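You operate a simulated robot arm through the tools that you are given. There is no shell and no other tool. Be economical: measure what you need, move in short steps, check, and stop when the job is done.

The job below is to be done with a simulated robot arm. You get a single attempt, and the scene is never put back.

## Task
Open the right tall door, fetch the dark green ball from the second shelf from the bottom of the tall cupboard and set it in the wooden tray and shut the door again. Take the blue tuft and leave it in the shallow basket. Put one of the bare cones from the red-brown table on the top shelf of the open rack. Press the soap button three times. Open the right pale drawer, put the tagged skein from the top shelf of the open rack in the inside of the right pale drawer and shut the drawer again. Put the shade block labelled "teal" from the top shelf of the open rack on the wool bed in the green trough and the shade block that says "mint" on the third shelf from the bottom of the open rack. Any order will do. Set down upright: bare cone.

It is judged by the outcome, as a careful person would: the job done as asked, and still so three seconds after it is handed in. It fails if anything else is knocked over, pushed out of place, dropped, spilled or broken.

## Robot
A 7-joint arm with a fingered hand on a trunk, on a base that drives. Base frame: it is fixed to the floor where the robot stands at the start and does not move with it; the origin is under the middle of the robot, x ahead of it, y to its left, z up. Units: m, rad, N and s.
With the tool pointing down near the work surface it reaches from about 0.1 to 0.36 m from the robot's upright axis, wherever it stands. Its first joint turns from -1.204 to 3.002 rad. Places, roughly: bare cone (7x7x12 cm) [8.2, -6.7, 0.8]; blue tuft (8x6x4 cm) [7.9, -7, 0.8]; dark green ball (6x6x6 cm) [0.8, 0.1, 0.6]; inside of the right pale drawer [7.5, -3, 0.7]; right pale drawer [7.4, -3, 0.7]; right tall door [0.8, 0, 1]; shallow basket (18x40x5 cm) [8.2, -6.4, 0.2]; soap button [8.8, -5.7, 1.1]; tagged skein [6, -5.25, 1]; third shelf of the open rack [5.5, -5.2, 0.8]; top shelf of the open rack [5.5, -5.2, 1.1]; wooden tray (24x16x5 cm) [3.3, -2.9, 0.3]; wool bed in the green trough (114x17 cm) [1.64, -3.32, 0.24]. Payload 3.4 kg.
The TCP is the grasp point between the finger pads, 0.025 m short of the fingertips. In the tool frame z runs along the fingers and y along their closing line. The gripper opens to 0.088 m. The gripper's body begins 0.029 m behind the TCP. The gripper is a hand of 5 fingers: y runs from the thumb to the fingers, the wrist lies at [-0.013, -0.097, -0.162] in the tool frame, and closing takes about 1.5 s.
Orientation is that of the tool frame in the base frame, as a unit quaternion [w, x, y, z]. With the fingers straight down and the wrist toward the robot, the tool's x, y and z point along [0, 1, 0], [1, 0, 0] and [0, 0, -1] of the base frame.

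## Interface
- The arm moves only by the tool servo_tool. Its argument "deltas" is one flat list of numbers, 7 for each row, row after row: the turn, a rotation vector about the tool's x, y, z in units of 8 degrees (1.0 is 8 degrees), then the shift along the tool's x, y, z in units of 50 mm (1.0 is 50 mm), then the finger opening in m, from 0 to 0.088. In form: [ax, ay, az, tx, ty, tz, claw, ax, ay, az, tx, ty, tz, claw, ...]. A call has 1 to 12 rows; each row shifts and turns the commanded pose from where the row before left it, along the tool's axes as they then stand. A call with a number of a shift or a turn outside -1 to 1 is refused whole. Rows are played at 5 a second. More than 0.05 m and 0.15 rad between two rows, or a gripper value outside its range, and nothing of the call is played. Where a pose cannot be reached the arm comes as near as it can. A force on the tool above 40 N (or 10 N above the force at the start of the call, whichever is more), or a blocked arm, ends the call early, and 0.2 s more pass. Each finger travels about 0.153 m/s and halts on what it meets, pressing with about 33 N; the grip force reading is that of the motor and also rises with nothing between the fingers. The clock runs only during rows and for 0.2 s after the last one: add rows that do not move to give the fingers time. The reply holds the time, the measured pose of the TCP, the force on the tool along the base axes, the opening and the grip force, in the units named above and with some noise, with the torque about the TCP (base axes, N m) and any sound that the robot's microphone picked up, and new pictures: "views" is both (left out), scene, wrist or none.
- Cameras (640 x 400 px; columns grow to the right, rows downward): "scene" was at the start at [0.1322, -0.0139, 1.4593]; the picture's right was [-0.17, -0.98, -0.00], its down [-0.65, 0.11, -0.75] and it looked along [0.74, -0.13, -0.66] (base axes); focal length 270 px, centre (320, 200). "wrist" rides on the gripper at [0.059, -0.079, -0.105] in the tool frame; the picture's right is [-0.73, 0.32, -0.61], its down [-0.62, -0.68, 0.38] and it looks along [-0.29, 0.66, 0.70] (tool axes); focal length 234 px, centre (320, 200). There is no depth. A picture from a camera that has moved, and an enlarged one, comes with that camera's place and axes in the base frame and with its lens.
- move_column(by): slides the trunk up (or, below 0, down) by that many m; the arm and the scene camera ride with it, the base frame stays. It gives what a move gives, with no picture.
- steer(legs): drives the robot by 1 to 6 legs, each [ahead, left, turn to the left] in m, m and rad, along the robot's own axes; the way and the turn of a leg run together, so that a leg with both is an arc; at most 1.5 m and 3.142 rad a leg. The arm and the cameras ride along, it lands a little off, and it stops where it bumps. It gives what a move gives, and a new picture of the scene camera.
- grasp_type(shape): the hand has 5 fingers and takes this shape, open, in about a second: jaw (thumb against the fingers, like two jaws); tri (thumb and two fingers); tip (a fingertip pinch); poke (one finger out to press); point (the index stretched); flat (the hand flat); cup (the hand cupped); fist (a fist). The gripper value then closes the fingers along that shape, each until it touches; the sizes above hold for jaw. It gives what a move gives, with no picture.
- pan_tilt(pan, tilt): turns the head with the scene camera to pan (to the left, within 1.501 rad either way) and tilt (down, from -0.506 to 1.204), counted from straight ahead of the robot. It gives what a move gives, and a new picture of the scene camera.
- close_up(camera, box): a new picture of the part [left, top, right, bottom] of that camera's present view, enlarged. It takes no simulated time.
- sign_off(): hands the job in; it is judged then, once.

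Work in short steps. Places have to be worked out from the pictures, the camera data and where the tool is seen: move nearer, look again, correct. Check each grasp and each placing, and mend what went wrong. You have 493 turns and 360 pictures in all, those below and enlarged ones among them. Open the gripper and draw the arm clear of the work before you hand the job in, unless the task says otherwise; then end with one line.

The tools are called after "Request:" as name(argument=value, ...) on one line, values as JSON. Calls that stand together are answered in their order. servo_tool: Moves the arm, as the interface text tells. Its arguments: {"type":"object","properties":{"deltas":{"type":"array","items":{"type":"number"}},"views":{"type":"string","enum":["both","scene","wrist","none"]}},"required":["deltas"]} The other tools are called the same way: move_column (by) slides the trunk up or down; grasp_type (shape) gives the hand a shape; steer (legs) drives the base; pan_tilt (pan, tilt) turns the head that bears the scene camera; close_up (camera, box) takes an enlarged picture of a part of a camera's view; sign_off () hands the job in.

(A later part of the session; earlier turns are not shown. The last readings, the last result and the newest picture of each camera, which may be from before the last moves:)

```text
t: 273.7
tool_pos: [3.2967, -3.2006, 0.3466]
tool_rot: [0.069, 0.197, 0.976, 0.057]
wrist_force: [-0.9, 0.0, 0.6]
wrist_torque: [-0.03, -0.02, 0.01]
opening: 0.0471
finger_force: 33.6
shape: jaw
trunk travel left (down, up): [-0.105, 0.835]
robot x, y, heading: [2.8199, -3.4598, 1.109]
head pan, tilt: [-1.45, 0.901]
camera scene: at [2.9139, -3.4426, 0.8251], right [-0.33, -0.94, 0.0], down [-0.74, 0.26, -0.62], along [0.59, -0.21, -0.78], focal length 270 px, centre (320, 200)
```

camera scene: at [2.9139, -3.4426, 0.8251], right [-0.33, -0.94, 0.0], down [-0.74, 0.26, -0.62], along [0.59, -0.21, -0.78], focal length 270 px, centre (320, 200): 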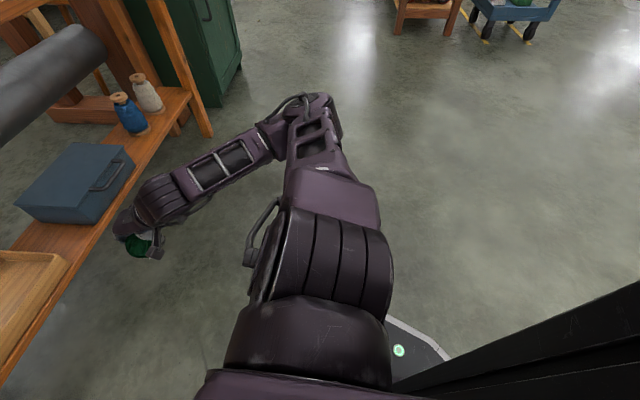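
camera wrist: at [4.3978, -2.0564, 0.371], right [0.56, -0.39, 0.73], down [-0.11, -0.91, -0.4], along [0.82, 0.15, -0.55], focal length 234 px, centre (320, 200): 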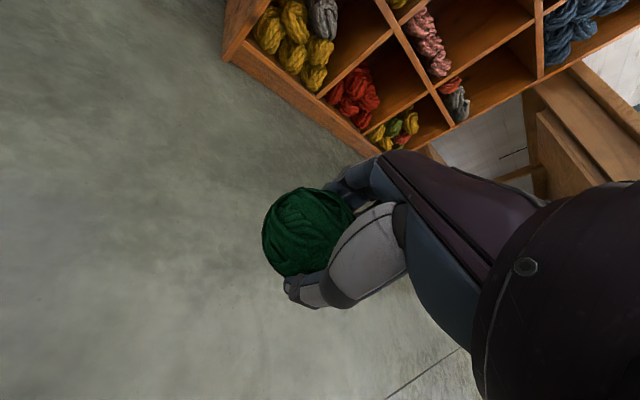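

The trough's lidded end box is right at the robot's left-rear. I'll shift the hand left with the arm instead, then drive straight forward.

Request:
servo_tool(deltas=[0, 0, 0, 0.8, 0, 0, 0, 0, 0, 0, 0.8, 0, 0, 0, 0, 0, 0, 0.8, 0, 0, 0, 0, 0, 0, 0.8, 0, 0, 0], views="none")

Request:
steer(legs=[[0.15, 0, 0]])

Request:
pan_tilt(pan=-0.1, tilt=0.6)

```text
t: 274.7
tool_pos: [3.1473, -3.1312, 0.3307]
tool_rot: [0.055, 0.193, 0.978, 0.063]
wrist_force: [0.0, -2.9, -2.8]
wrist_torque: [0.21, 0.0, 0.04]
opening: 0.0468
finger_force: 32.7
shape: jaw
out of reach, approached as far as the arm can: row 4
trunk travel left (down, up): [-0.105, 0.835]
robot x, y, heading: [2.8207, -3.4613, 1.107]
head pan, tilt: [-1.45, 0.901]
```

```text
t: 276.1
tool_pos: [3.2146, -3.0055, 0.3267]
tool_rot: [0.06, 0.192, 0.978, 0.057]
wrist_force: [0.4, 0.5, -0.2]
wrist_torque: [0.03, 0.01, 0.01]
opening: 0.0468
finger_force: 33.0
shape: jaw
trunk travel left (down, up): [-0.105, 0.835]
robot x, y, heading: [2.8847, -3.3303, 1.111]
head pan, tilt: [-1.45, 0.901]
camera scene: at [2.9797, -3.3117, 0.8251], right [-0.34, -0.94, 0.0], down [-0.74, 0.27, -0.62], along [0.58, -0.21, -0.78], focal length 270 px, centre (320, 200)
```

scene: 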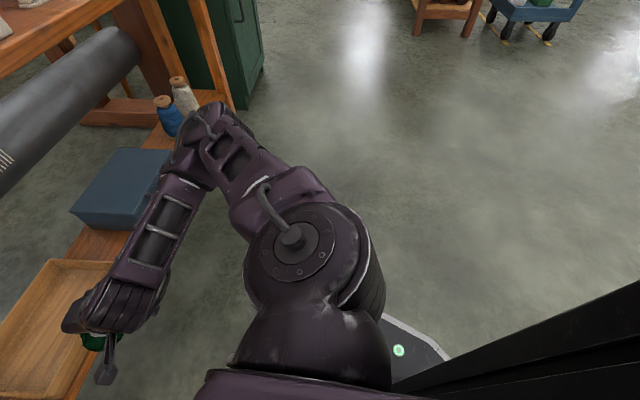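

```text
t: 277.6
tool_pos: [3.2149, -3.0046, 0.3274]
tool_rot: [0.06, 0.192, 0.978, 0.057]
wrist_force: [-0.7, 0.0, 0.4]
wrist_torque: [-0.01, -0.03, 0.0]
opening: 0.0468
finger_force: 32.8
shape: jaw
trunk travel left (down, up): [-0.105, 0.835]
robot x, y, heading: [2.8862, -3.3266, 1.103]
head pan, tilt: [-0.099, 0.6]
camera scene: at [2.9561, -3.2115, 0.8499], right [0.84, -0.54, 0.0], down [-0.3, -0.48, -0.82], along [0.44, 0.7, -0.57], focal length 270 px, centre (320, 200)
```

scene: 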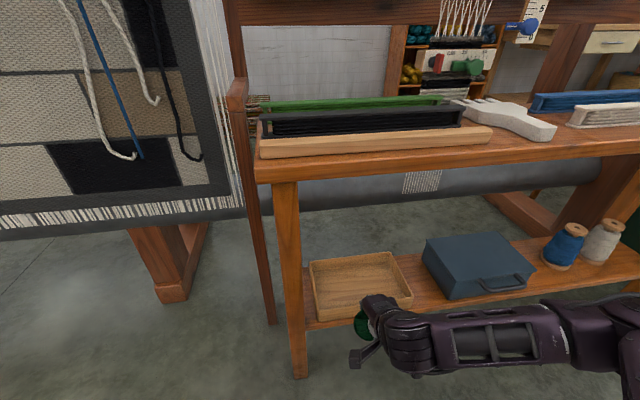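

Tray centre ≈ (3.29,-2.865); exactly 0.155 straight ahead. Raise 4 cm for clearance and drive in.

Request:
move_column(by=0.04)

Request:
steer(legs=[[0.15, 0, 0]])

Request:
close_up(camera="wrist", box=[0, 0, 640, 400])

```text
t: 278.4
tool_pos: [3.2162, -3.0049, 0.3658]
tool_rot: [0.06, 0.192, 0.978, 0.056]
wrist_force: [-0.3, 0.6, -1.3]
wrist_torque: [0.0, 0.0, 0.01]
opening: 0.0468
finger_force: 33.1
shape: jaw
trunk travel left (down, up): [-0.145, 0.795]
robot x, y, heading: [2.8867, -3.3297, 1.102]
head pan, tilt: [-0.099, 0.6]
```

```text
t: 279.8
tool_pos: [3.2851, -2.8701, 0.3665]
tool_rot: [0.06, 0.193, 0.978, 0.057]
wrist_force: [-0.3, 0.0, 0.0]
wrist_torque: [0.01, 0.0, 0.02]
opening: 0.0467
finger_force: 33.1
shape: jaw
trunk travel left (down, up): [-0.145, 0.795]
robot x, y, heading: [2.9528, -3.2009, 1.103]
head pan, tilt: [-0.099, 0.6]
camera scene: at [3.0245, -3.0772, 0.8899], right [0.84, -0.54, 0.0], down [-0.3, -0.48, -0.83], along [0.44, 0.69, -0.56], focal length 270 px, centre (320, 200)
```

scene: 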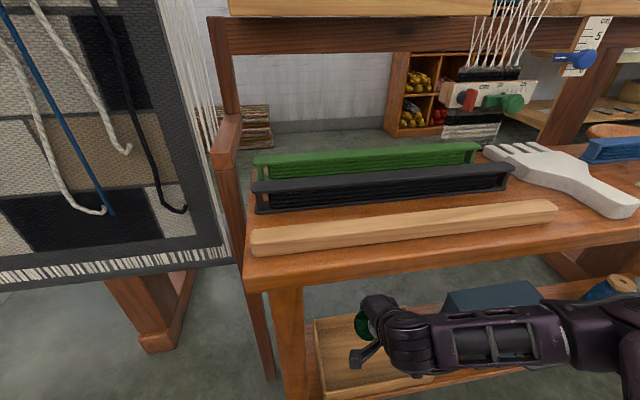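

```text
1.00 times, centred on (320, 200) of wrist (not enlarged: the box is as wide or as high as the picture)
camera zoom: at [3.1886, -2.9309, 0.4545], right [0.7, -0.04, 0.71], down [0.37, -0.83, -0.41], along [0.61, 0.55, -0.57], focal length 234 px, centre (320, 200)
```

zoom: 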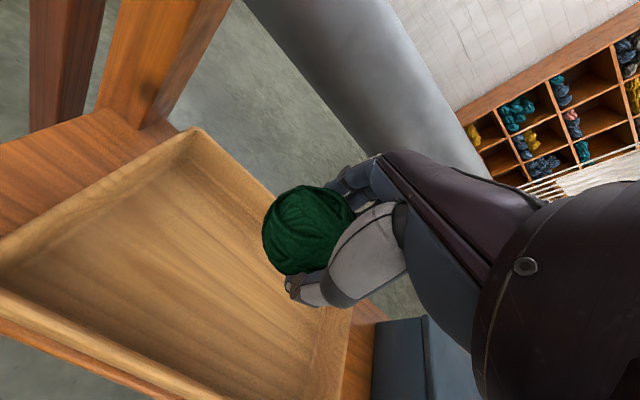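

Ball is over the tray (centre ≈ (3.30,-2.88)). Lower 7.5 cm and release.

Request:
move_column(by=-0.075)

Request:
close_up(camera="wrist", box=[0, 0, 640, 400])

```text
t: 280.9
tool_pos: [3.2849, -2.8711, 0.2915]
tool_rot: [0.059, 0.194, 0.978, 0.056]
wrist_force: [-0.2, -0.4, -0.4]
wrist_torque: [-0.04, -0.04, -0.03]
opening: 0.0468
finger_force: 33.1
shape: jaw
trunk travel left (down, up): [-0.07, 0.87]
robot x, y, heading: [2.9586, -3.1937, 1.098]
head pan, tilt: [-0.099, 0.6]
```

```text
1.00 times, centred on (320, 200) of wrist (not enlarged: the box is as wide or as high as the picture)
camera zoom: at [3.1886, -2.9308, 0.3795], right [0.7, -0.04, 0.71], down [0.37, -0.83, -0.41], along [0.61, 0.55, -0.57], focal length 234 px, centre (320, 200)
```

zoom: 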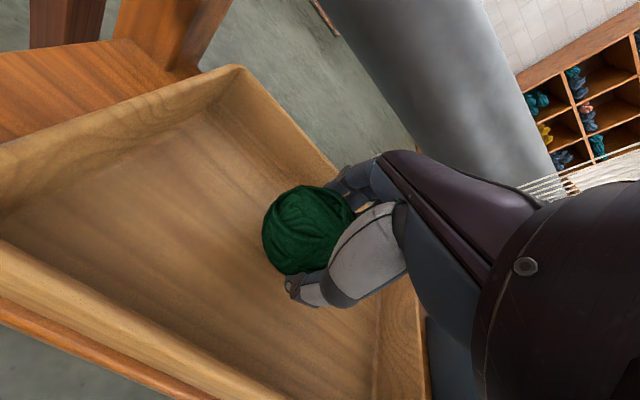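

Lower a little more to meet the tray floor.

Request:
move_column(by=-0.02)

```text
t: 281.6
tool_pos: [3.2844, -2.87, 0.2731]
tool_rot: [0.06, 0.194, 0.977, 0.057]
wrist_force: [0.6, -0.3, 6.5]
wrist_torque: [0.07, 0.01, 0.0]
opening: 0.0375
finger_force: 33.0
shape: jaw
trunk travel left (down, up): [-0.05, 0.89]
robot x, y, heading: [2.9541, -3.1944, 1.097]
head pan, tilt: [-0.099, 0.6]
```

Contact felt. Open the fingers and lift.

Request:
servo_tool(deltas=[0, 0, 0, 0, 0, 0, 0.04, 0, 0, 0, 0, 0, 0, 0.05, 0, 0, 0, 0, 0, 0, 0.06, 0, 0, 0, 0, 0, 0, 0.07, 0, 0, 0, 0, 0, 0, 0.08, 0, 0, 0, 0, 0, 0, 0.08], views="wrist")

Request:
move_column(by=0.08)

Request:
close_up(camera="wrist", box=[0, 0, 640, 400])

```text
t: 283.0
tool_pos: [3.2847, -2.8681, 0.2757]
tool_rot: [0.06, 0.193, 0.977, 0.062]
wrist_force: [0.7, 2.7, 9.6]
wrist_torque: [-0.31, 0.09, -0.03]
opening: 0.0801
finger_force: 0.0
shape: jaw
trunk travel left (down, up): [-0.05, 0.89]
robot x, y, heading: [2.9526, -3.1962, 1.104]
head pan, tilt: [-0.099, 0.6]
stopped in row 6: the force on the tool passed its limit at 40 N (the readings are from after the stop); the commanded pose is now the measured one
camera wrist: at [3.1883, -2.929, 0.3621], right [0.7, -0.04, 0.71], down [0.38, -0.83, -0.42], along [0.61, 0.56, -0.56], focal length 234 px, centre (320, 200)
```

wrist: 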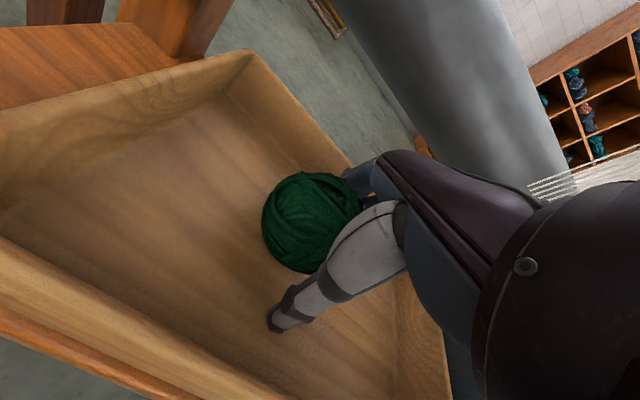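

```text
t: 284.2
tool_pos: [3.2853, -2.8687, 0.3547]
tool_rot: [0.06, 0.193, 0.977, 0.06]
wrist_force: [-0.7, 0.1, 0.2]
wrist_torque: [0.02, 0.0, 0.01]
opening: 0.0802
finger_force: 0.0
shape: jaw
trunk travel left (down, up): [-0.13, 0.81]
robot x, y, heading: [2.9541, -3.1934, 1.103]
head pan, tilt: [-0.099, 0.6]
```

```text
1.00 times, centred on (320, 200) of wrist (not enlarged: the box is as wide or as high as the picture)
camera zoom: at [3.1885, -2.9296, 0.4412], right [0.7, -0.04, 0.71], down [0.37, -0.83, -0.42], along [0.61, 0.56, -0.57], focal length 234 px, centre (320, 200)
```

zoom: 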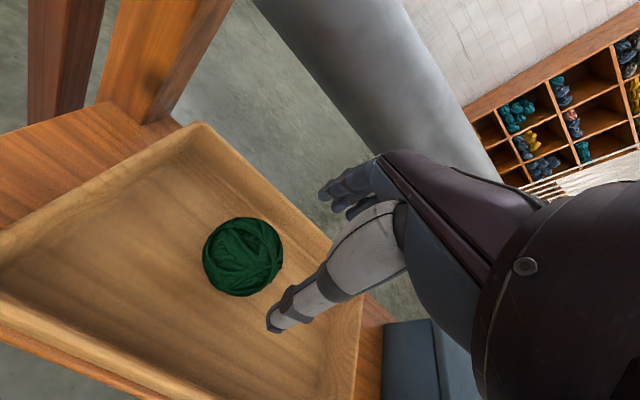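

The ball is in the tray. Back out, raise, and head to the open rack.

Request:
steer(legs=[[-0.15, 0, 0]])

Request:
move_column(by=0.4)

Request:
move_column(by=0.3)

Request:
steer(legs=[[0, 0, -1.55], [1.2, 0, 0]])

Request:
pan_tilt(pan=-0.5, tilt=0.45)

```text
t: 285.6
tool_pos: [3.215, -3.0021, 0.354]
tool_rot: [0.059, 0.192, 0.978, 0.06]
wrist_force: [-0.4, 0.6, 0.4]
wrist_torque: [0.01, 0.02, -0.05]
opening: 0.0799
finger_force: 0.0
shape: jaw
trunk travel left (down, up): [-0.13, 0.81]
robot x, y, heading: [2.8839, -3.3301, 1.101]
head pan, tilt: [-0.099, 0.6]
camera scene: at [2.9557, -3.212, 0.8749], right [0.84, -0.54, 0.0], down [-0.3, -0.48, -0.83], along [0.44, 0.7, -0.56], focal length 270 px, centre (320, 200)
```

scene: 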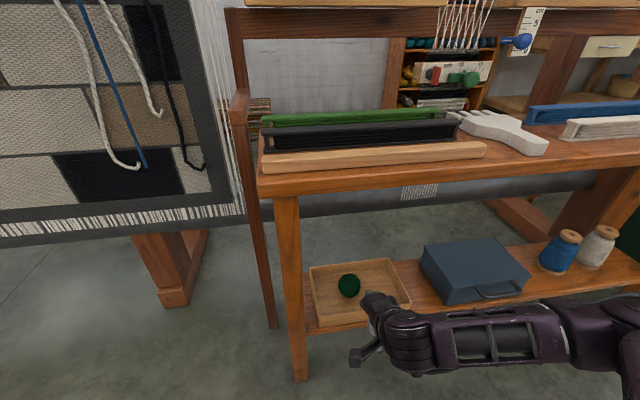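

```text
t: 288.1
tool_pos: [3.212, -3.0131, 0.623]
tool_rot: [0.056, 0.191, 0.979, 0.041]
wrist_force: [-6.1, -16.1, -9.6]
wrist_torque: [0.03, 0.08, -0.21]
opening: 0.0765
finger_force: 0.1
shape: jaw
trunk travel left (down, up): [-0.409, 0.531]
robot x, y, heading: [2.8826, -3.3309, 1.104]
head pan, tilt: [-0.099, 0.6]
stopped: the force on the tool passed its limit at 46 N (the readings are from after the stop); the commanded pose is now the measured one
```

```text
t: 291.1
tool_pos: [3.2138, -3.0111, 0.9264]
tool_rot: [0.056, 0.191, 0.979, 0.046]
wrist_force: [-0.6, 0.9, 0.1]
wrist_torque: [0.01, 0.0, 0.01]
opening: 0.0797
finger_force: 0.0
shape: jaw
trunk travel left (down, up): [-0.709, 0.231]
robot x, y, heading: [2.8869, -3.3314, 1.105]
head pan, tilt: [-0.099, 0.6]
```

```text
t: 301.0
tool_pos: [4.292, -4.1924, 0.9262]
tool_rot: [0.073, 0.827, 0.558, -0.008]
wrist_force: [0.0, -0.5, -0.4]
wrist_torque: [0.02, -0.03, -0.03]
opening: 0.0799
finger_force: 0.1
shape: jaw
trunk travel left (down, up): [-0.709, 0.231]
robot x, y, heading: [3.9684, -3.8643, -0.462]
head pan, tilt: [-0.099, 0.6]
camera scene: at [4.0878, -3.9362, 1.454], right [-0.54, -0.84, 0.0], down [-0.48, 0.3, -0.82], along [0.7, -0.44, -0.57], focal length 270 px, centre (320, 200)
```

scene: 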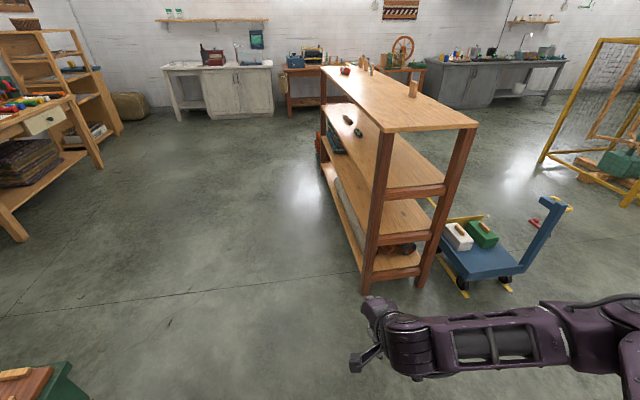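

```text
t: 301.9
tool_pos: [4.2913, -4.1926, 0.9264]
tool_rot: [0.073, 0.827, 0.558, -0.007]
wrist_force: [0.0, 0.0, 0.4]
wrist_torque: [-0.02, -0.01, 0.0]
opening: 0.08
finger_force: 0.1
shape: jaw
trunk travel left (down, up): [-0.709, 0.231]
robot x, y, heading: [3.9692, -3.8657, -0.462]
head pan, tilt: [-0.499, 0.45]
camera scene: at [4.0655, -3.9642, 1.4676], right [-0.82, -0.57, 0.0], down [-0.25, 0.36, -0.9], along [0.51, -0.74, -0.44], focal length 270 px, centre (320, 200)
```

scene: 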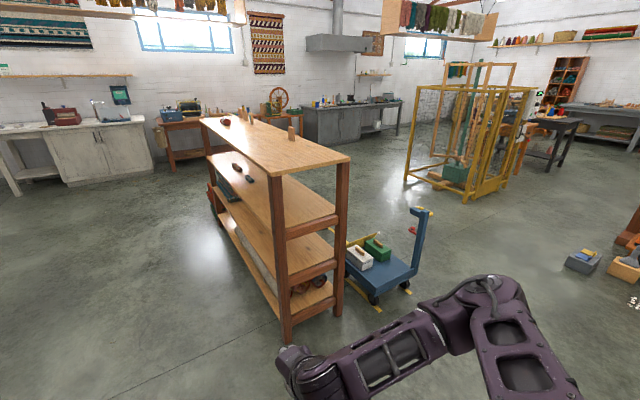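

Raising the trunk bumped the bench board; check nothing was displaced there.

Request:
pan_tilt(pan=1.3, tilt=0.45)

Request:
steer(legs=[[0, 0, 1.3]])

```text
t: 303.6
tool_pos: [4.2915, -4.1921, 0.9269]
tool_rot: [0.073, 0.827, 0.558, -0.007]
wrist_force: [-0.2, 0.4, 0.7]
wrist_torque: [0.0, -0.01, -0.02]
opening: 0.0801
finger_force: 0.1
shape: jaw
trunk travel left (down, up): [-0.709, 0.231]
robot x, y, heading: [3.9703, -3.8659, -0.463]
head pan, tilt: [1.3, 0.45]
camera scene: at [4.0748, -3.8207, 1.4676], right [0.74, -0.67, 0.0], down [-0.29, -0.32, -0.9], along [0.6, 0.67, -0.44], focal length 270 px, centre (320, 200)
```

scene: 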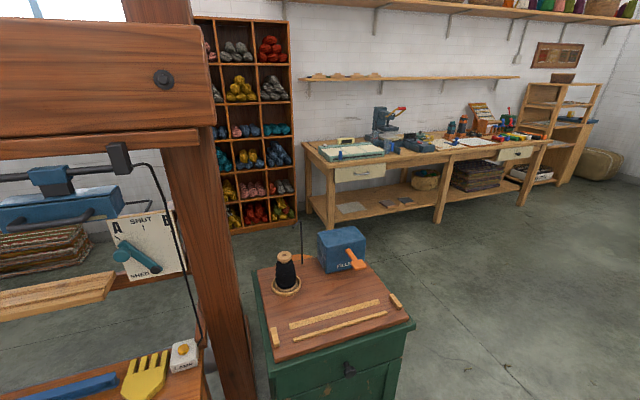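

```text
t: 307.2
tool_pos: [4.373, -3.6502, 0.9267]
tool_rot: [0.063, 0.33, 0.941, 0.038]
wrist_force: [-0.2, -0.1, -0.9]
wrist_torque: [-0.03, 0.01, -0.03]
opening: 0.08
finger_force: 0.0
shape: jaw
trunk travel left (down, up): [-0.709, 0.231]
robot x, y, heading: [3.9719, -3.8666, 0.814]
head pan, tilt: [1.3, 0.45]
camera scene: at [3.9552, -3.7513, 1.4676], right [0.86, 0.52, 0.0], down [0.23, -0.37, -0.9], along [-0.47, 0.77, -0.44], focal length 270 px, centre (320, 200)
```

scene: 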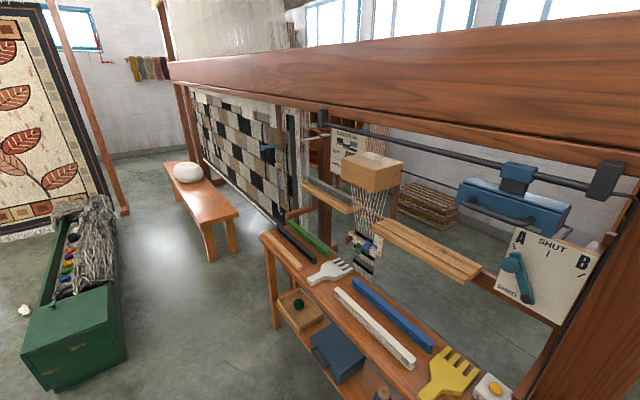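

Nothing was disturbed. Now go to the rack: drive along the aisle and face it.

Request:
steer(legs=[[0, 0, -1.27], [1.3, 0.4, 0], [0, 0, -1.57]])

Request:
move_column(by=0.2)

Request:
pan_tilt(pan=0.0, tilt=0.6)

```text
t: 320.9
tool_pos: [5.0271, -4.3727, 0.9252]
tool_rot: [0.048, 0.985, -0.156, -0.054]
wrist_force: [0.3, -1.2, -0.2]
wrist_torque: [-0.04, 0.03, 0.01]
opening: 0.0797
finger_force: 0.0
shape: jaw
trunk travel left (down, up): [-0.709, 0.231]
robot x, y, heading: [5.33, -4.0309, -1.959]
head pan, tilt: [1.3, 0.45]
camera scene: at [5.3826, -4.1303, 1.4676], right [-0.62, -0.79, 0.0], down [-0.34, 0.27, -0.9], along [0.71, -0.55, -0.44], focal length 270 px, centre (320, 200)
```

scene: 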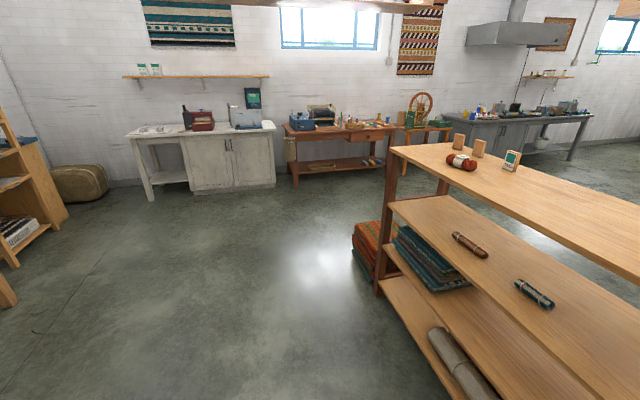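

```text
t: 323.0
tool_pos: [5.0288, -4.3735, 1.1265]
tool_rot: [0.048, 0.985, -0.155, -0.055]
wrist_force: [-0.1, 0.5, -0.4]
wrist_torque: [0.0, -0.02, -0.01]
opening: 0.08
finger_force: 0.0
shape: jaw
trunk travel left (down, up): [-0.909, 0.031]
robot x, y, heading: [5.3326, -4.0268, -1.964]
head pan, tilt: [1.3, 0.45]
```

```text
t: 324.5
tool_pos: [5.0288, -4.374, 1.1258]
tool_rot: [0.048, 0.985, -0.155, -0.055]
wrist_force: [0.2, 0.2, -0.1]
wrist_torque: [0.01, 0.01, -0.02]
opening: 0.0799
finger_force: 0.1
shape: jaw
trunk travel left (down, up): [-0.909, 0.031]
robot x, y, heading: [5.3314, -4.0269, -1.963]
head pan, tilt: [0.0, 0.6]
camera scene: at [5.2764, -4.1553, 1.654], right [-0.92, 0.38, 0.0], down [0.22, 0.52, -0.83], along [-0.32, -0.76, -0.56], focal length 270 px, centre (320, 200)
```

scene: 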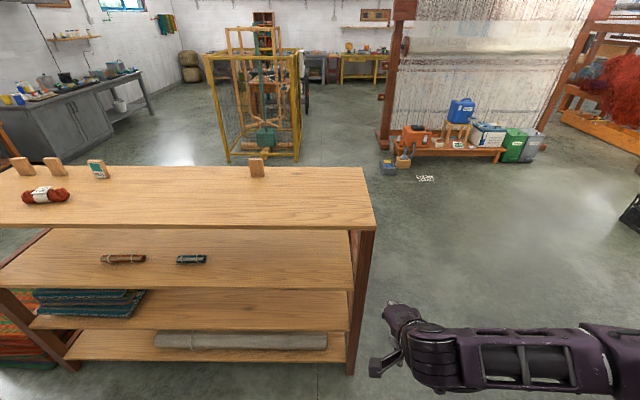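

Zoom in on the top shelf items.

Request:
close_up(camera="scene", box=[0, 140, 160, 240])

Request:
close_up(camera="scene", box=[200, 130, 310, 200])

```text
4.00 times, centred on (80, 190) of scene
camera zoom: at [5.2764, -4.1553, 1.654], right [-0.92, 0.38, 0.0], down [0.22, 0.52, -0.83], along [-0.32, -0.76, -0.56], focal length 1080 px, centre (1280, 240)
```

zoom: 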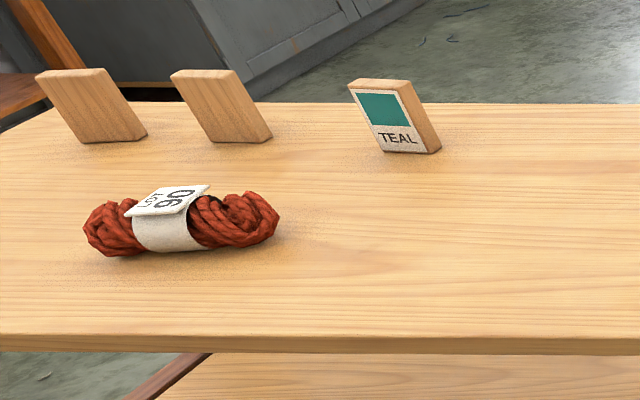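

```text
5.71 times, centred on (255, 165) of scene
camera zoom: at [5.2764, -4.1553, 1.654], right [-0.92, 0.38, 0.0], down [0.22, 0.52, -0.83], along [-0.32, -0.76, -0.56], focal length 1542 px, centre (691, 400)
```

zoom: 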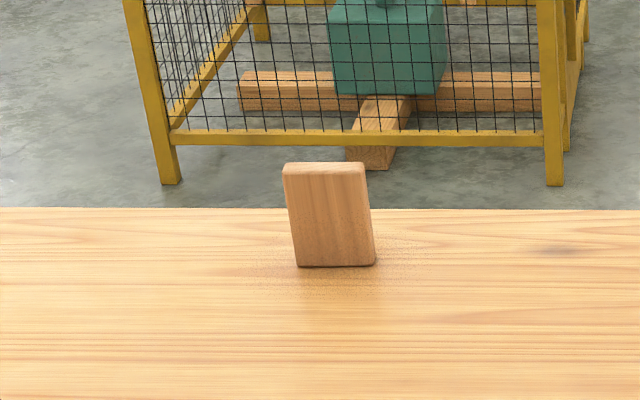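

Only TEAL faces this side; the other blocks' labels face south, and blocks sit nearer the south edge. I'll go around the west end to the rack's south side.

Request:
steer(legs=[[0, -0.45, 0], [0.3, -0.3, 0], [0, -0.9, 0], [1.5, 0, 0]])

Request:
pan_tilt(pan=1.0, tilt=0.4)

```text
t: 340.8
tool_pos: [2.7816, -5.3874, 1.1258]
tool_rot: [0.047, 0.982, -0.174, -0.056]
wrist_force: [0.0, -0.4, 0.0]
wrist_torque: [-0.01, 0.01, -0.03]
opening: 0.08
finger_force: 0.1
shape: jaw
trunk travel left (down, up): [-0.909, 0.031]
robot x, y, heading: [3.0953, -5.0538, -2.002]
head pan, tilt: [0.0, 0.6]
camera scene: at [3.0375, -5.1787, 1.6541], right [-0.91, 0.42, 0.0], down [0.24, 0.51, -0.83], along [-0.35, -0.75, -0.56], focal length 270 px, centre (320, 200)
```

scene: 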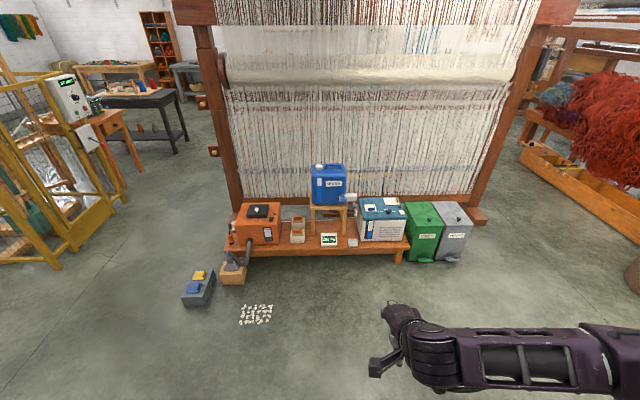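

```text
t: 342.1
tool_pos: [2.7811, -5.3877, 1.1252]
tool_rot: [0.047, 0.982, -0.174, -0.056]
wrist_force: [-0.1, -0.3, 0.4]
wrist_torque: [-0.01, 0.01, 0.04]
opening: 0.0799
finger_force: 0.1
shape: jaw
trunk travel left (down, up): [-0.909, 0.031]
robot x, y, heading: [3.0952, -5.0551, -2.003]
head pan, tilt: [1.0, 0.4]
camera scene: at [3.1241, -5.177, 1.6722], right [-0.84, -0.54, 0.0], down [-0.21, 0.33, -0.92], along [0.49, -0.78, -0.39], focal length 270 px, centre (320, 200)
```

scene: 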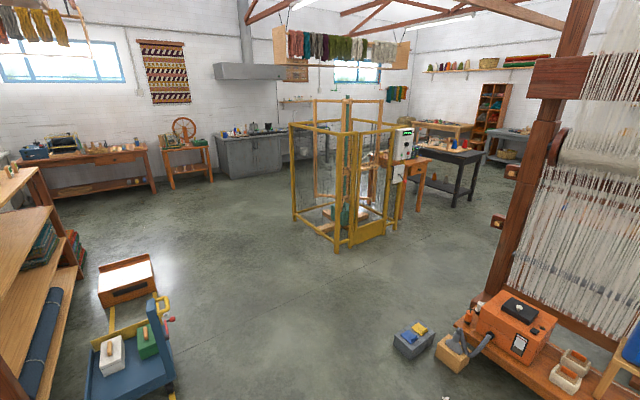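

From here I may read the south-facing labels on the rack top. Zoom.

Request:
pan_tilt(pan=1.45, tilt=0.3)

Request:
close_up(camera="scene", box=[120, 100, 280, 200])

```text
t: 343.0
tool_pos: [2.7808, -5.3868, 1.1249]
tool_rot: [0.047, 0.982, -0.174, -0.056]
wrist_force: [-0.3, -0.8, -0.8]
wrist_torque: [-0.01, -0.01, 0.01]
opening: 0.0799
finger_force: 0.0
shape: jaw
trunk travel left (down, up): [-0.909, 0.031]
robot x, y, heading: [3.0943, -5.0517, -2.004]
head pan, tilt: [1.45, 0.3]
camera scene: at [3.1538, -5.1479, 1.6815], right [-0.53, -0.85, 0.0], down [-0.25, 0.16, -0.96], along [0.81, -0.5, -0.3], focal length 270 px, centre (320, 200)
```

scene: 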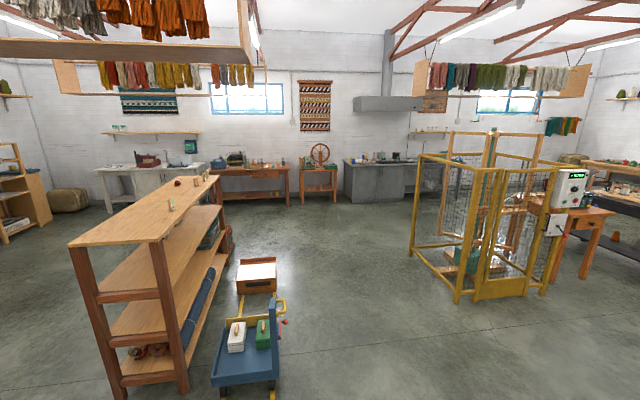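

```text
4.00 times, centred on (200, 150) of scene
camera zoom: at [3.1538, -5.1479, 1.6815], right [-0.53, -0.85, 0.0], down [-0.25, 0.16, -0.96], along [0.81, -0.5, -0.3], focal length 1080 px, centre (800, 400)
```

zoom: 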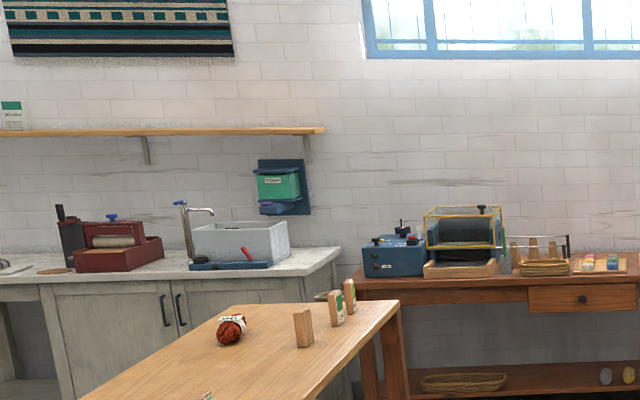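

Labels unreadable from here. Drive to the south aisle and view the rack's back.

Request:
steer(legs=[[0, 0, 1.55], [0.6, -0.5, 0], [1.4, 0, 0], [0, 0, 0.8]])

Request:
pan_tilt(pan=0.8, tilt=0.4)

```text
t: 359.8
tool_pos: [5.1798, -6.399, 1.1253]
tool_rot: [0.069, 0.543, 0.837, 0.022]
wrist_force: [-0.3, 0.3, 0.0]
wrist_torque: [0.03, 0.0, -0.02]
opening: 0.0799
finger_force: 0.1
shape: jaw
trunk travel left (down, up): [-0.909, 0.031]
robot x, y, heading: [4.7227, -6.4084, 0.338]
head pan, tilt: [1.45, 0.3]
camera scene: at [4.7468, -6.2957, 1.6815], right [0.98, 0.22, 0.0], down [0.06, -0.29, -0.96], along [-0.21, 0.93, -0.3], focal length 270 px, centre (320, 200)
```

scene: 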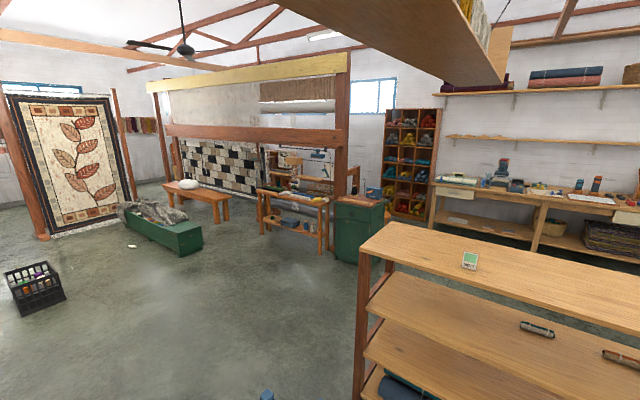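

```text
t: 360.9
tool_pos: [5.1779, -6.3982, 1.1253]
tool_rot: [0.07, 0.543, 0.837, 0.021]
wrist_force: [0.5, 0.9, 0.7]
wrist_torque: [0.0, 0.01, 0.0]
opening: 0.0799
finger_force: 0.1
shape: jaw
trunk travel left (down, up): [-0.909, 0.031]
robot x, y, heading: [4.7199, -6.4014, 0.337]
head pan, tilt: [0.799, 0.4]
camera scene: at [4.8058, -6.3026, 1.6723], right [0.91, -0.42, 0.0], down [-0.16, -0.35, -0.92], along [0.39, 0.84, -0.39], focal length 270 px, centre (320, 200)
```

scene: 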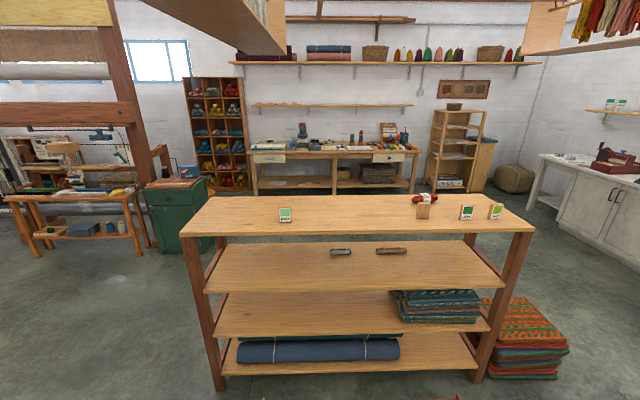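

Request:
close_up(camera="scene", box=[265, 195, 313, 225])

Request:
close_up(camera="scene", box=[400, 180, 528, 230])

```text
13.33 times, centred on (289, 210) of scene
camera zoom: at [4.8058, -6.3026, 1.6723], right [0.91, -0.42, 0.0], down [-0.16, -0.35, -0.92], along [0.39, 0.84, -0.39], focal length 3599 px, centre (733, 67)
```

zoom: 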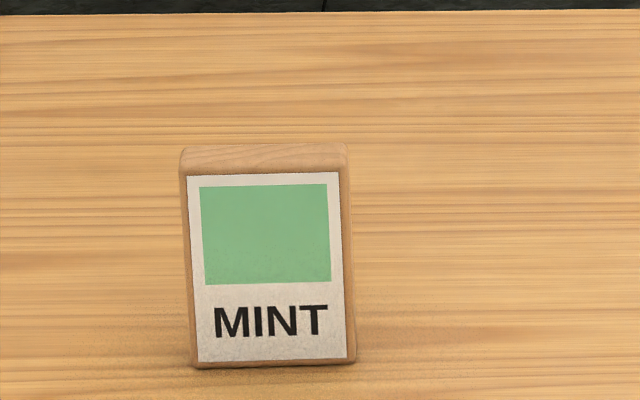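

```text
5.00 times, centred on (464, 205) of scene
camera zoom: at [4.8058, -6.3026, 1.6723], right [0.91, -0.42, 0.0], down [-0.16, -0.35, -0.92], along [0.39, 0.84, -0.39], focal length 1350 px, centre (-400, 175)
```

zoom: 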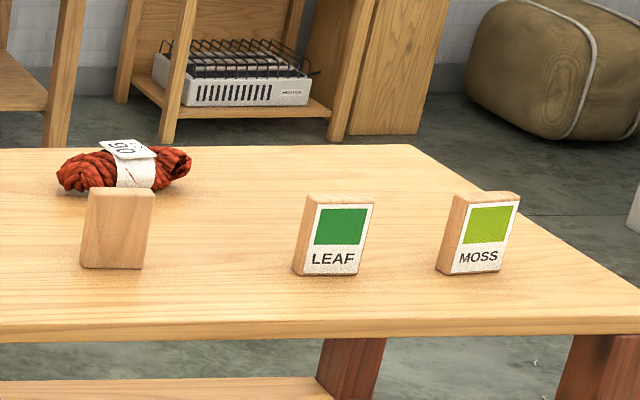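

MINT is the western block (~(5.12,-5.24)), TEAL (~(5.75,-5.45)), skein behind TEAL. Check the cart and low stand on this side.

Request:
pan_tilt(pan=0.85, tilt=0.95)

```text
t: 361.8
tool_pos: [5.179, -6.3979, 1.1263]
tool_rot: [0.069, 0.543, 0.837, 0.022]
wrist_force: [0.3, 0.9, 0.2]
wrist_torque: [0.01, 0.02, 0.04]
opening: 0.0799
finger_force: 0.0
shape: jaw
trunk travel left (down, up): [-0.909, 0.031]
robot x, y, heading: [4.7196, -6.4038, 0.337]
head pan, tilt: [0.85, 0.949]
camera scene: at [4.7943, -6.3191, 1.6257], right [0.93, -0.37, 0.0], down [-0.3, -0.75, -0.58], along [0.22, 0.54, -0.81], focal length 270 px, centre (320, 200)
```

scene: 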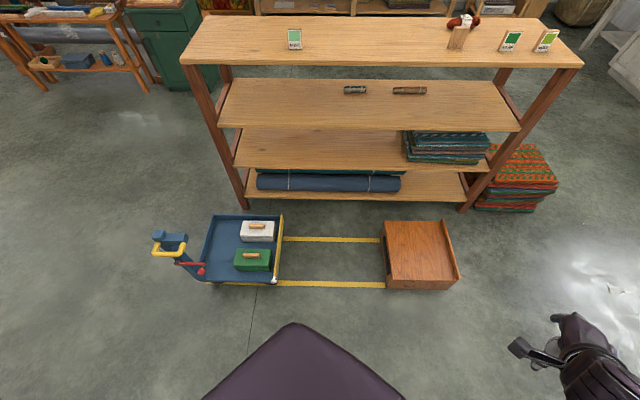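

The cart and stand block close approach from the south, so I'll take the blocks from the north with a long reach. Test how far the arm extends forward here in free space.

Request:
servo_tool(deltas=[0, 0, 0, -0.5, 0.8, 0.1, 0.08, 0, 0, 0, -0.5, 0.8, 0.1, 0.08, 0, 0, 0, -0.5, 0.8, 0.1, 0.08, 0, 0, 0, 0, 0.8, 0.1, 0.08, 0, 0, 0, 0, 0.8, 0.1, 0.08, 0, 0, 0, 0, 0.8, 0.1, 0.08, 0, 0, 0, 0, 0.8, 0.1, 0.08, 0, 0, 0, 0, 0, 0, 0.08], views="none")

```text
t: 363.6
tool_pos: [5.4667, -6.3529, 1.1314]
tool_rot: [0.069, 0.542, 0.837, 0.022]
wrist_force: [1.0, 0.1, -0.4]
wrist_torque: [0.0, -0.02, 0.0]
opening: 0.08
finger_force: 0.0
shape: jaw
trunk travel left (down, up): [-0.909, 0.031]
robot x, y, heading: [4.7182, -6.4035, 0.335]
head pan, tilt: [0.85, 0.949]
```

Reach is ample (0.72 m). Since the red-brown table and soap are to the east, I'll do those tasks first and then come around to the rack's north side. Retract the arm and drive east.

Request:
servo_tool(deltas=[0, 0, 0, 0, -0.9, -0.1, 0.08, 0, 0, 0, 0, -0.9, -0.1, 0.08, 0, 0, 0, 0, -0.9, -0.1, 0.08, 0, 0, 0, 0, -0.9, -0.1, 0.08], views="none")

Request:
steer(legs=[[0, 0, -0.79], [1.4, 0, 0]])

Request:
pan_tilt(pan=0.0, tilt=0.45)

```text
t: 364.6
tool_pos: [5.2983, -6.4308, 1.1306]
tool_rot: [0.07, 0.542, 0.837, 0.024]
wrist_force: [-0.2, 0.4, -0.2]
wrist_torque: [-0.01, -0.01, -0.02]
opening: 0.0802
finger_force: 0.1
shape: jaw
trunk travel left (down, up): [-0.909, 0.031]
robot x, y, heading: [4.7223, -6.4033, 0.336]
head pan, tilt: [0.85, 0.949]
```

```text
t: 373.7
tool_pos: [6.3488, -7.4837, 1.1294]
tool_rot: [0.072, 0.832, 0.551, -0.008]
wrist_force: [-0.3, 0.3, 0.2]
wrist_torque: [0.01, 0.0, -0.03]
opening: 0.0798
finger_force: 0.0
shape: jaw
trunk travel left (down, up): [-0.909, 0.031]
robot x, y, heading: [5.9731, -7.0472, -0.483]
head pan, tilt: [0.85, 0.949]
camera scene: at [6.0843, -7.0399, 1.6257], right [0.36, -0.93, 0.0], down [-0.76, -0.29, -0.58], along [0.54, 0.21, -0.81], focal length 270 px, centre (320, 200)
```

scene: 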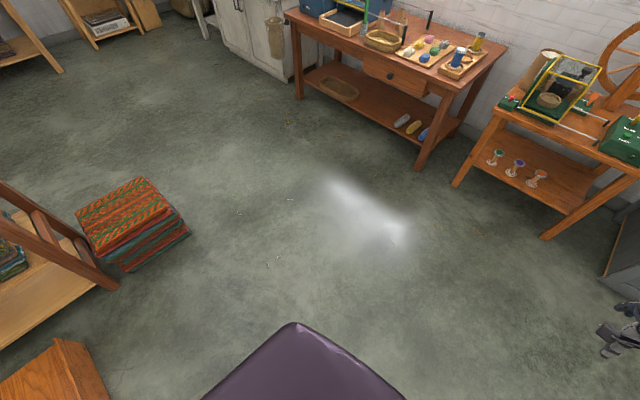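

```text
t: 374.9
tool_pos: [6.3506, -7.4836, 1.1293]
tool_rot: [0.073, 0.831, 0.551, -0.008]
wrist_force: [0.1, -0.2, -1.0]
wrist_torque: [0.0, 0.0, -0.01]
opening: 0.08
finger_force: 0.1
shape: jaw
trunk travel left (down, up): [-0.909, 0.031]
robot x, y, heading: [5.9705, -7.0401, -0.486]
head pan, tilt: [0.0, 0.45]
camera scene: at [6.0981, -7.1087, 1.6675], right [-0.46, -0.89, 0.0], down [-0.39, 0.2, -0.9], along [0.8, -0.42, -0.44], focal length 270 px, centre (320, 200)
```

scene: 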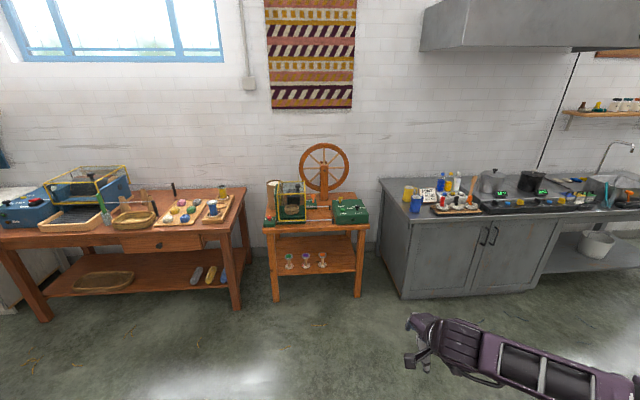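

Zoom on the red-brown table.

Request:
close_up(camera="scene", box=[0, 150, 260, 312])

```text
2.46 times, centred on (130, 231) of scene
camera zoom: at [6.0981, -7.1087, 1.6675], right [-0.46, -0.89, 0.0], down [-0.39, 0.2, -0.9], along [0.8, -0.42, -0.44], focal length 664 px, centre (788, 124)
```

zoom: 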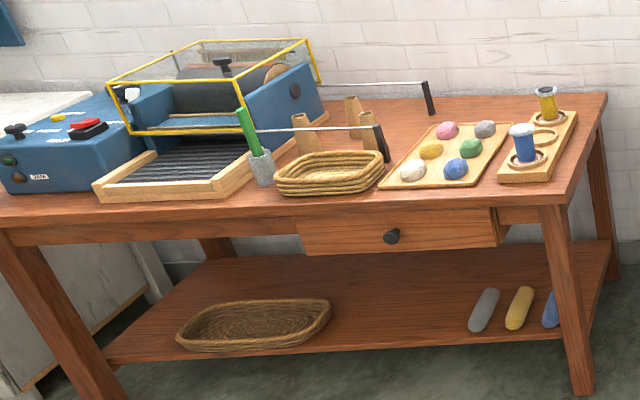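

I see the tuft board (blue tuft front), the shallow basket on the lower shelf, and bare cones behind the tall basket. Approach the table in front of the tufts.

Request:
steer(legs=[[0, 0, 0.03], [0, 1.05, 0], [0.8, 0, 0]])

Request:
pan_tilt(pan=-0.1, tilt=0.75)

```text
t: 380.6
tool_pos: [6.8143, -6.5816, 1.1295]
tool_rot: [0.073, 0.837, 0.542, -0.009]
wrist_force: [0.2, 0.4, 0.0]
wrist_torque: [-0.01, 0.0, 0.03]
opening: 0.0799
finger_force: 0.1
shape: jaw
trunk travel left (down, up): [-0.909, 0.031]
robot x, y, heading: [6.4453, -6.1366, -0.501]
head pan, tilt: [0.0, 0.45]
stopped in leg 2: the robot was blocked; the commanded pose is now the measured one
camera scene: at [6.5716, -6.2001, 1.6676], right [-0.48, -0.88, 0.0], down [-0.38, 0.21, -0.9], along [0.79, -0.44, -0.44], focal length 270 px, centre (320, 200)
```

scene: 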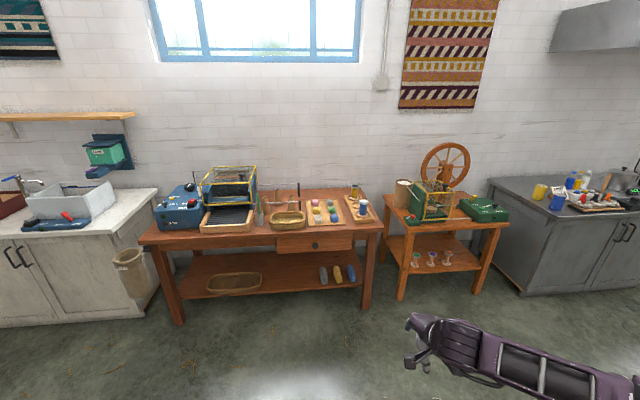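

```text
t: 381.4
tool_pos: [6.8135, -6.5824, 1.129]
tool_rot: [0.072, 0.838, 0.541, -0.009]
wrist_force: [0.2, -0.8, 1.2]
wrist_torque: [-0.01, -0.01, 0.0]
opening: 0.08
finger_force: 0.1
shape: jaw
trunk travel left (down, up): [-0.909, 0.031]
robot x, y, heading: [6.4503, -6.1303, -0.505]
head pan, tilt: [-0.099, 0.75]
camera scene: at [6.5582, -6.205, 1.6412], right [-0.57, -0.82, 0.0], down [-0.56, 0.39, -0.73], along [0.6, -0.42, -0.68], focal length 270 px, centre (320, 200)
```

scene: 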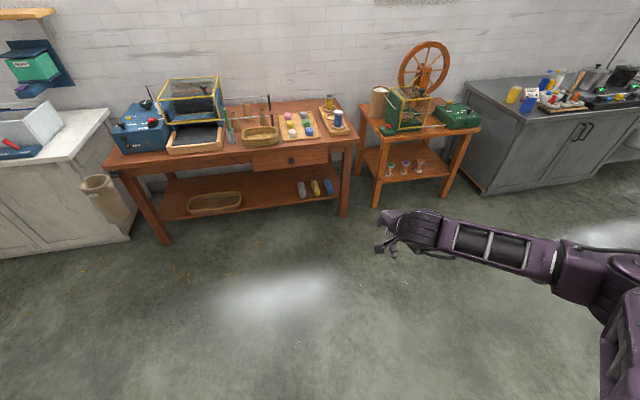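

Blocked on the left, probably the rug stack; check it.

Request:
pan_tilt(pan=1.45, tilt=0.9)

```text
t: 383.0
tool_pos: [6.8136, -6.5832, 1.129]
tool_rot: [0.073, 0.838, 0.541, -0.008]
wrist_force: [-0.5, 0.2, -0.3]
wrist_torque: [-0.02, 0.0, 0.01]
opening: 0.0799
finger_force: 0.1
shape: jaw
trunk travel left (down, up): [-0.909, 0.031]
robot x, y, heading: [6.4473, -6.1331, -0.505]
head pan, tilt: [1.45, 0.901]
camera scene: at [6.5345, -6.0964, 1.6293], right [0.81, -0.59, 0.0], down [-0.46, -0.63, -0.62], along [0.36, 0.5, -0.78], focal length 270 px, centre (320, 200)
```

scene: 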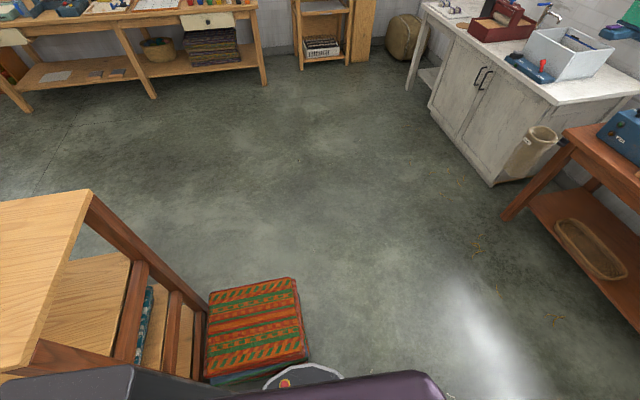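

The stack appears in place. Ease off it and continue to the table.

Request:
steer(legs=[[0, -0.08, 0], [0.9, 0, 0], [0, 0.12, 0.05]])

Request:
pan_tilt(pan=0.0, tilt=0.75)

```text
t: 389.3
tool_pos: [7.6534, -6.9629, 1.1285]
tool_rot: [0.073, 0.821, 0.566, -0.006]
wrist_force: [0.1, 0.2, 0.1]
wrist_torque: [0.02, 0.04, 0.0]
opening: 0.0802
finger_force: 0.1
shape: jaw
trunk travel left (down, up): [-0.909, 0.031]
robot x, y, heading: [7.2587, -6.5325, -0.442]
head pan, tilt: [1.45, 0.901]
camera scene: at [7.3447, -6.4948, 1.6293], right [0.84, -0.54, 0.0], down [-0.42, -0.66, -0.62], along [0.33, 0.53, -0.78], focal length 270 px, centre (320, 200)
```

scene: 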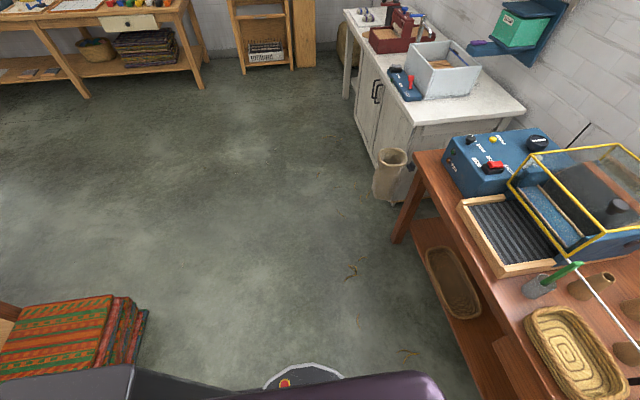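

```text
t: 390.8
tool_pos: [7.6525, -6.9619, 1.1287]
tool_rot: [0.073, 0.821, 0.566, -0.007]
wrist_force: [1.2, -0.4, -0.2]
wrist_torque: [0.04, -0.03, -0.03]
opening: 0.0801
finger_force: 0.1
shape: jaw
trunk travel left (down, up): [-0.909, 0.031]
robot x, y, heading: [7.2598, -6.5395, -0.447]
head pan, tilt: [0.0, 0.75]
camera scene: at [7.3795, -6.5926, 1.6411], right [-0.43, -0.9, 0.0], down [-0.62, 0.29, -0.73], along [0.66, -0.31, -0.68], focal length 270 px, centre (320, 200)
```

scene: 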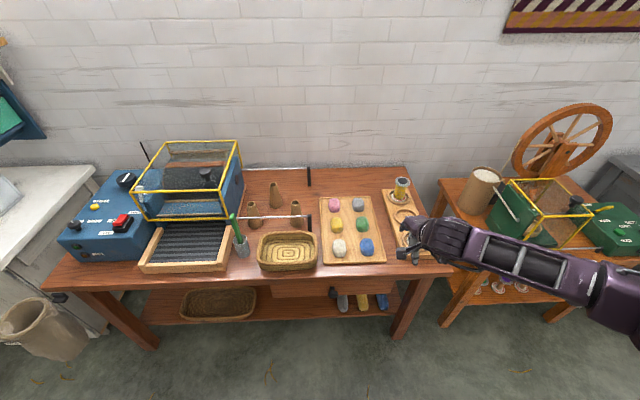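

Blue tuft at ≈(7.89,-7.03,0.79). Move over it and lower to hover.

Request:
steer(legs=[[0.21, 0.041, 0]])

Request:
move_column(by=-0.22)

Request:
servo_tool(deltas=[0, 0, 0, 0, 0.3, 0, 0.085, 0, 0, 0, 0, 0.3, 0, 0.085], views="both")

```text
t: 392.5
tool_pos: [7.8592, -7.018, 1.1303]
tool_rot: [0.073, 0.822, 0.564, -0.007]
wrist_force: [-0.6, -0.8, -0.1]
wrist_torque: [0.03, 0.03, 0.01]
opening: 0.08
finger_force: 0.0
shape: jaw
trunk travel left (down, up): [-0.909, 0.031]
robot x, y, heading: [7.4703, -6.5897, -0.446]
head pan, tilt: [0.0, 0.75]
camera scene: at [7.587, -6.648, 1.6413], right [-0.43, -0.9, 0.0], down [-0.61, 0.3, -0.73], along [0.66, -0.32, -0.68], focal length 270 px, centre (320, 200)
```

scene: 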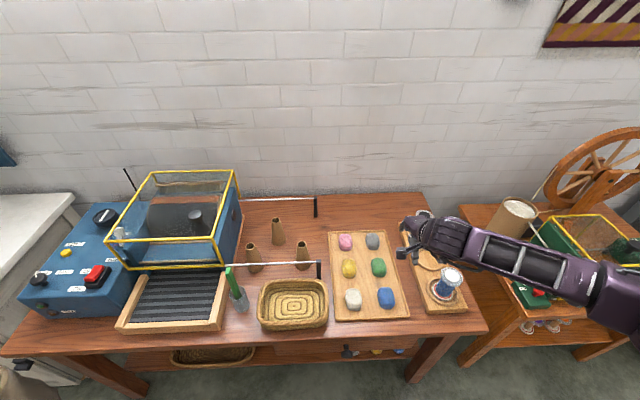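

```text
t: 394.8
tool_pos: [7.8611, -7.0197, 0.9084]
tool_rot: [0.072, 0.822, 0.564, -0.007]
wrist_force: [0.2, -0.2, 0.0]
wrist_torque: [0.0, -0.02, -0.01]
opening: 0.0797
finger_force: 0.2
shape: jaw
trunk travel left (down, up): [-0.689, 0.251]
robot x, y, heading: [7.4676, -6.5892, -0.45]
head pan, tilt: [0.0, 0.75]
```

```text
t: 395.4
tool_pos: [7.8893, -7.0291, 0.9114]
tool_rot: [0.072, 0.823, 0.564, -0.007]
wrist_force: [0.1, 0.0, 0.0]
wrist_torque: [-0.02, 0.0, -0.02]
opening: 0.0847
finger_force: 0.0
shape: jaw
trunk travel left (down, up): [-0.689, 0.251]
robot x, y, heading: [7.4694, -6.5926, -0.444]
head pan, tilt: [0.0, 0.75]
camera scene: at [7.5888, -6.6484, 1.4211], right [-0.43, -0.9, 0.0], down [-0.61, 0.3, -0.73], along [0.66, -0.32, -0.68], focal length 270 px, centre (320, 200)
camera wrist: at [7.8314, -6.9344, 1.0015], right [-0.01, -0.71, 0.7], down [-0.83, -0.39, -0.4], along [0.55, -0.59, -0.59], focal length 234 px, centre (320, 200)
```

scene: 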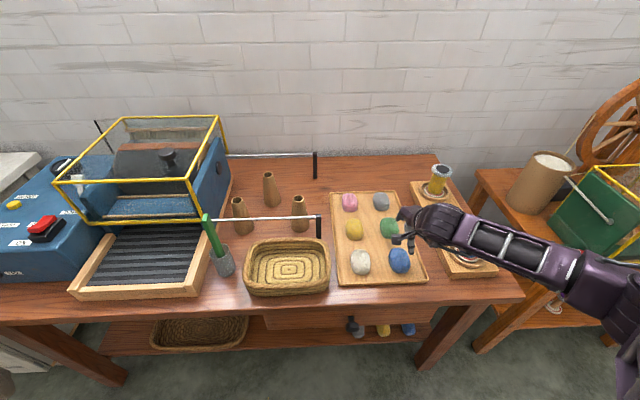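
wrist: 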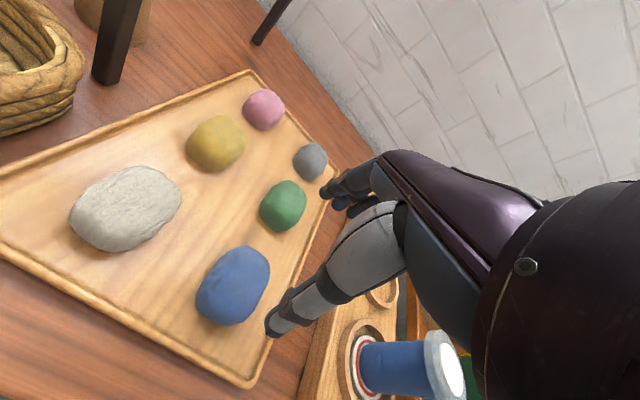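

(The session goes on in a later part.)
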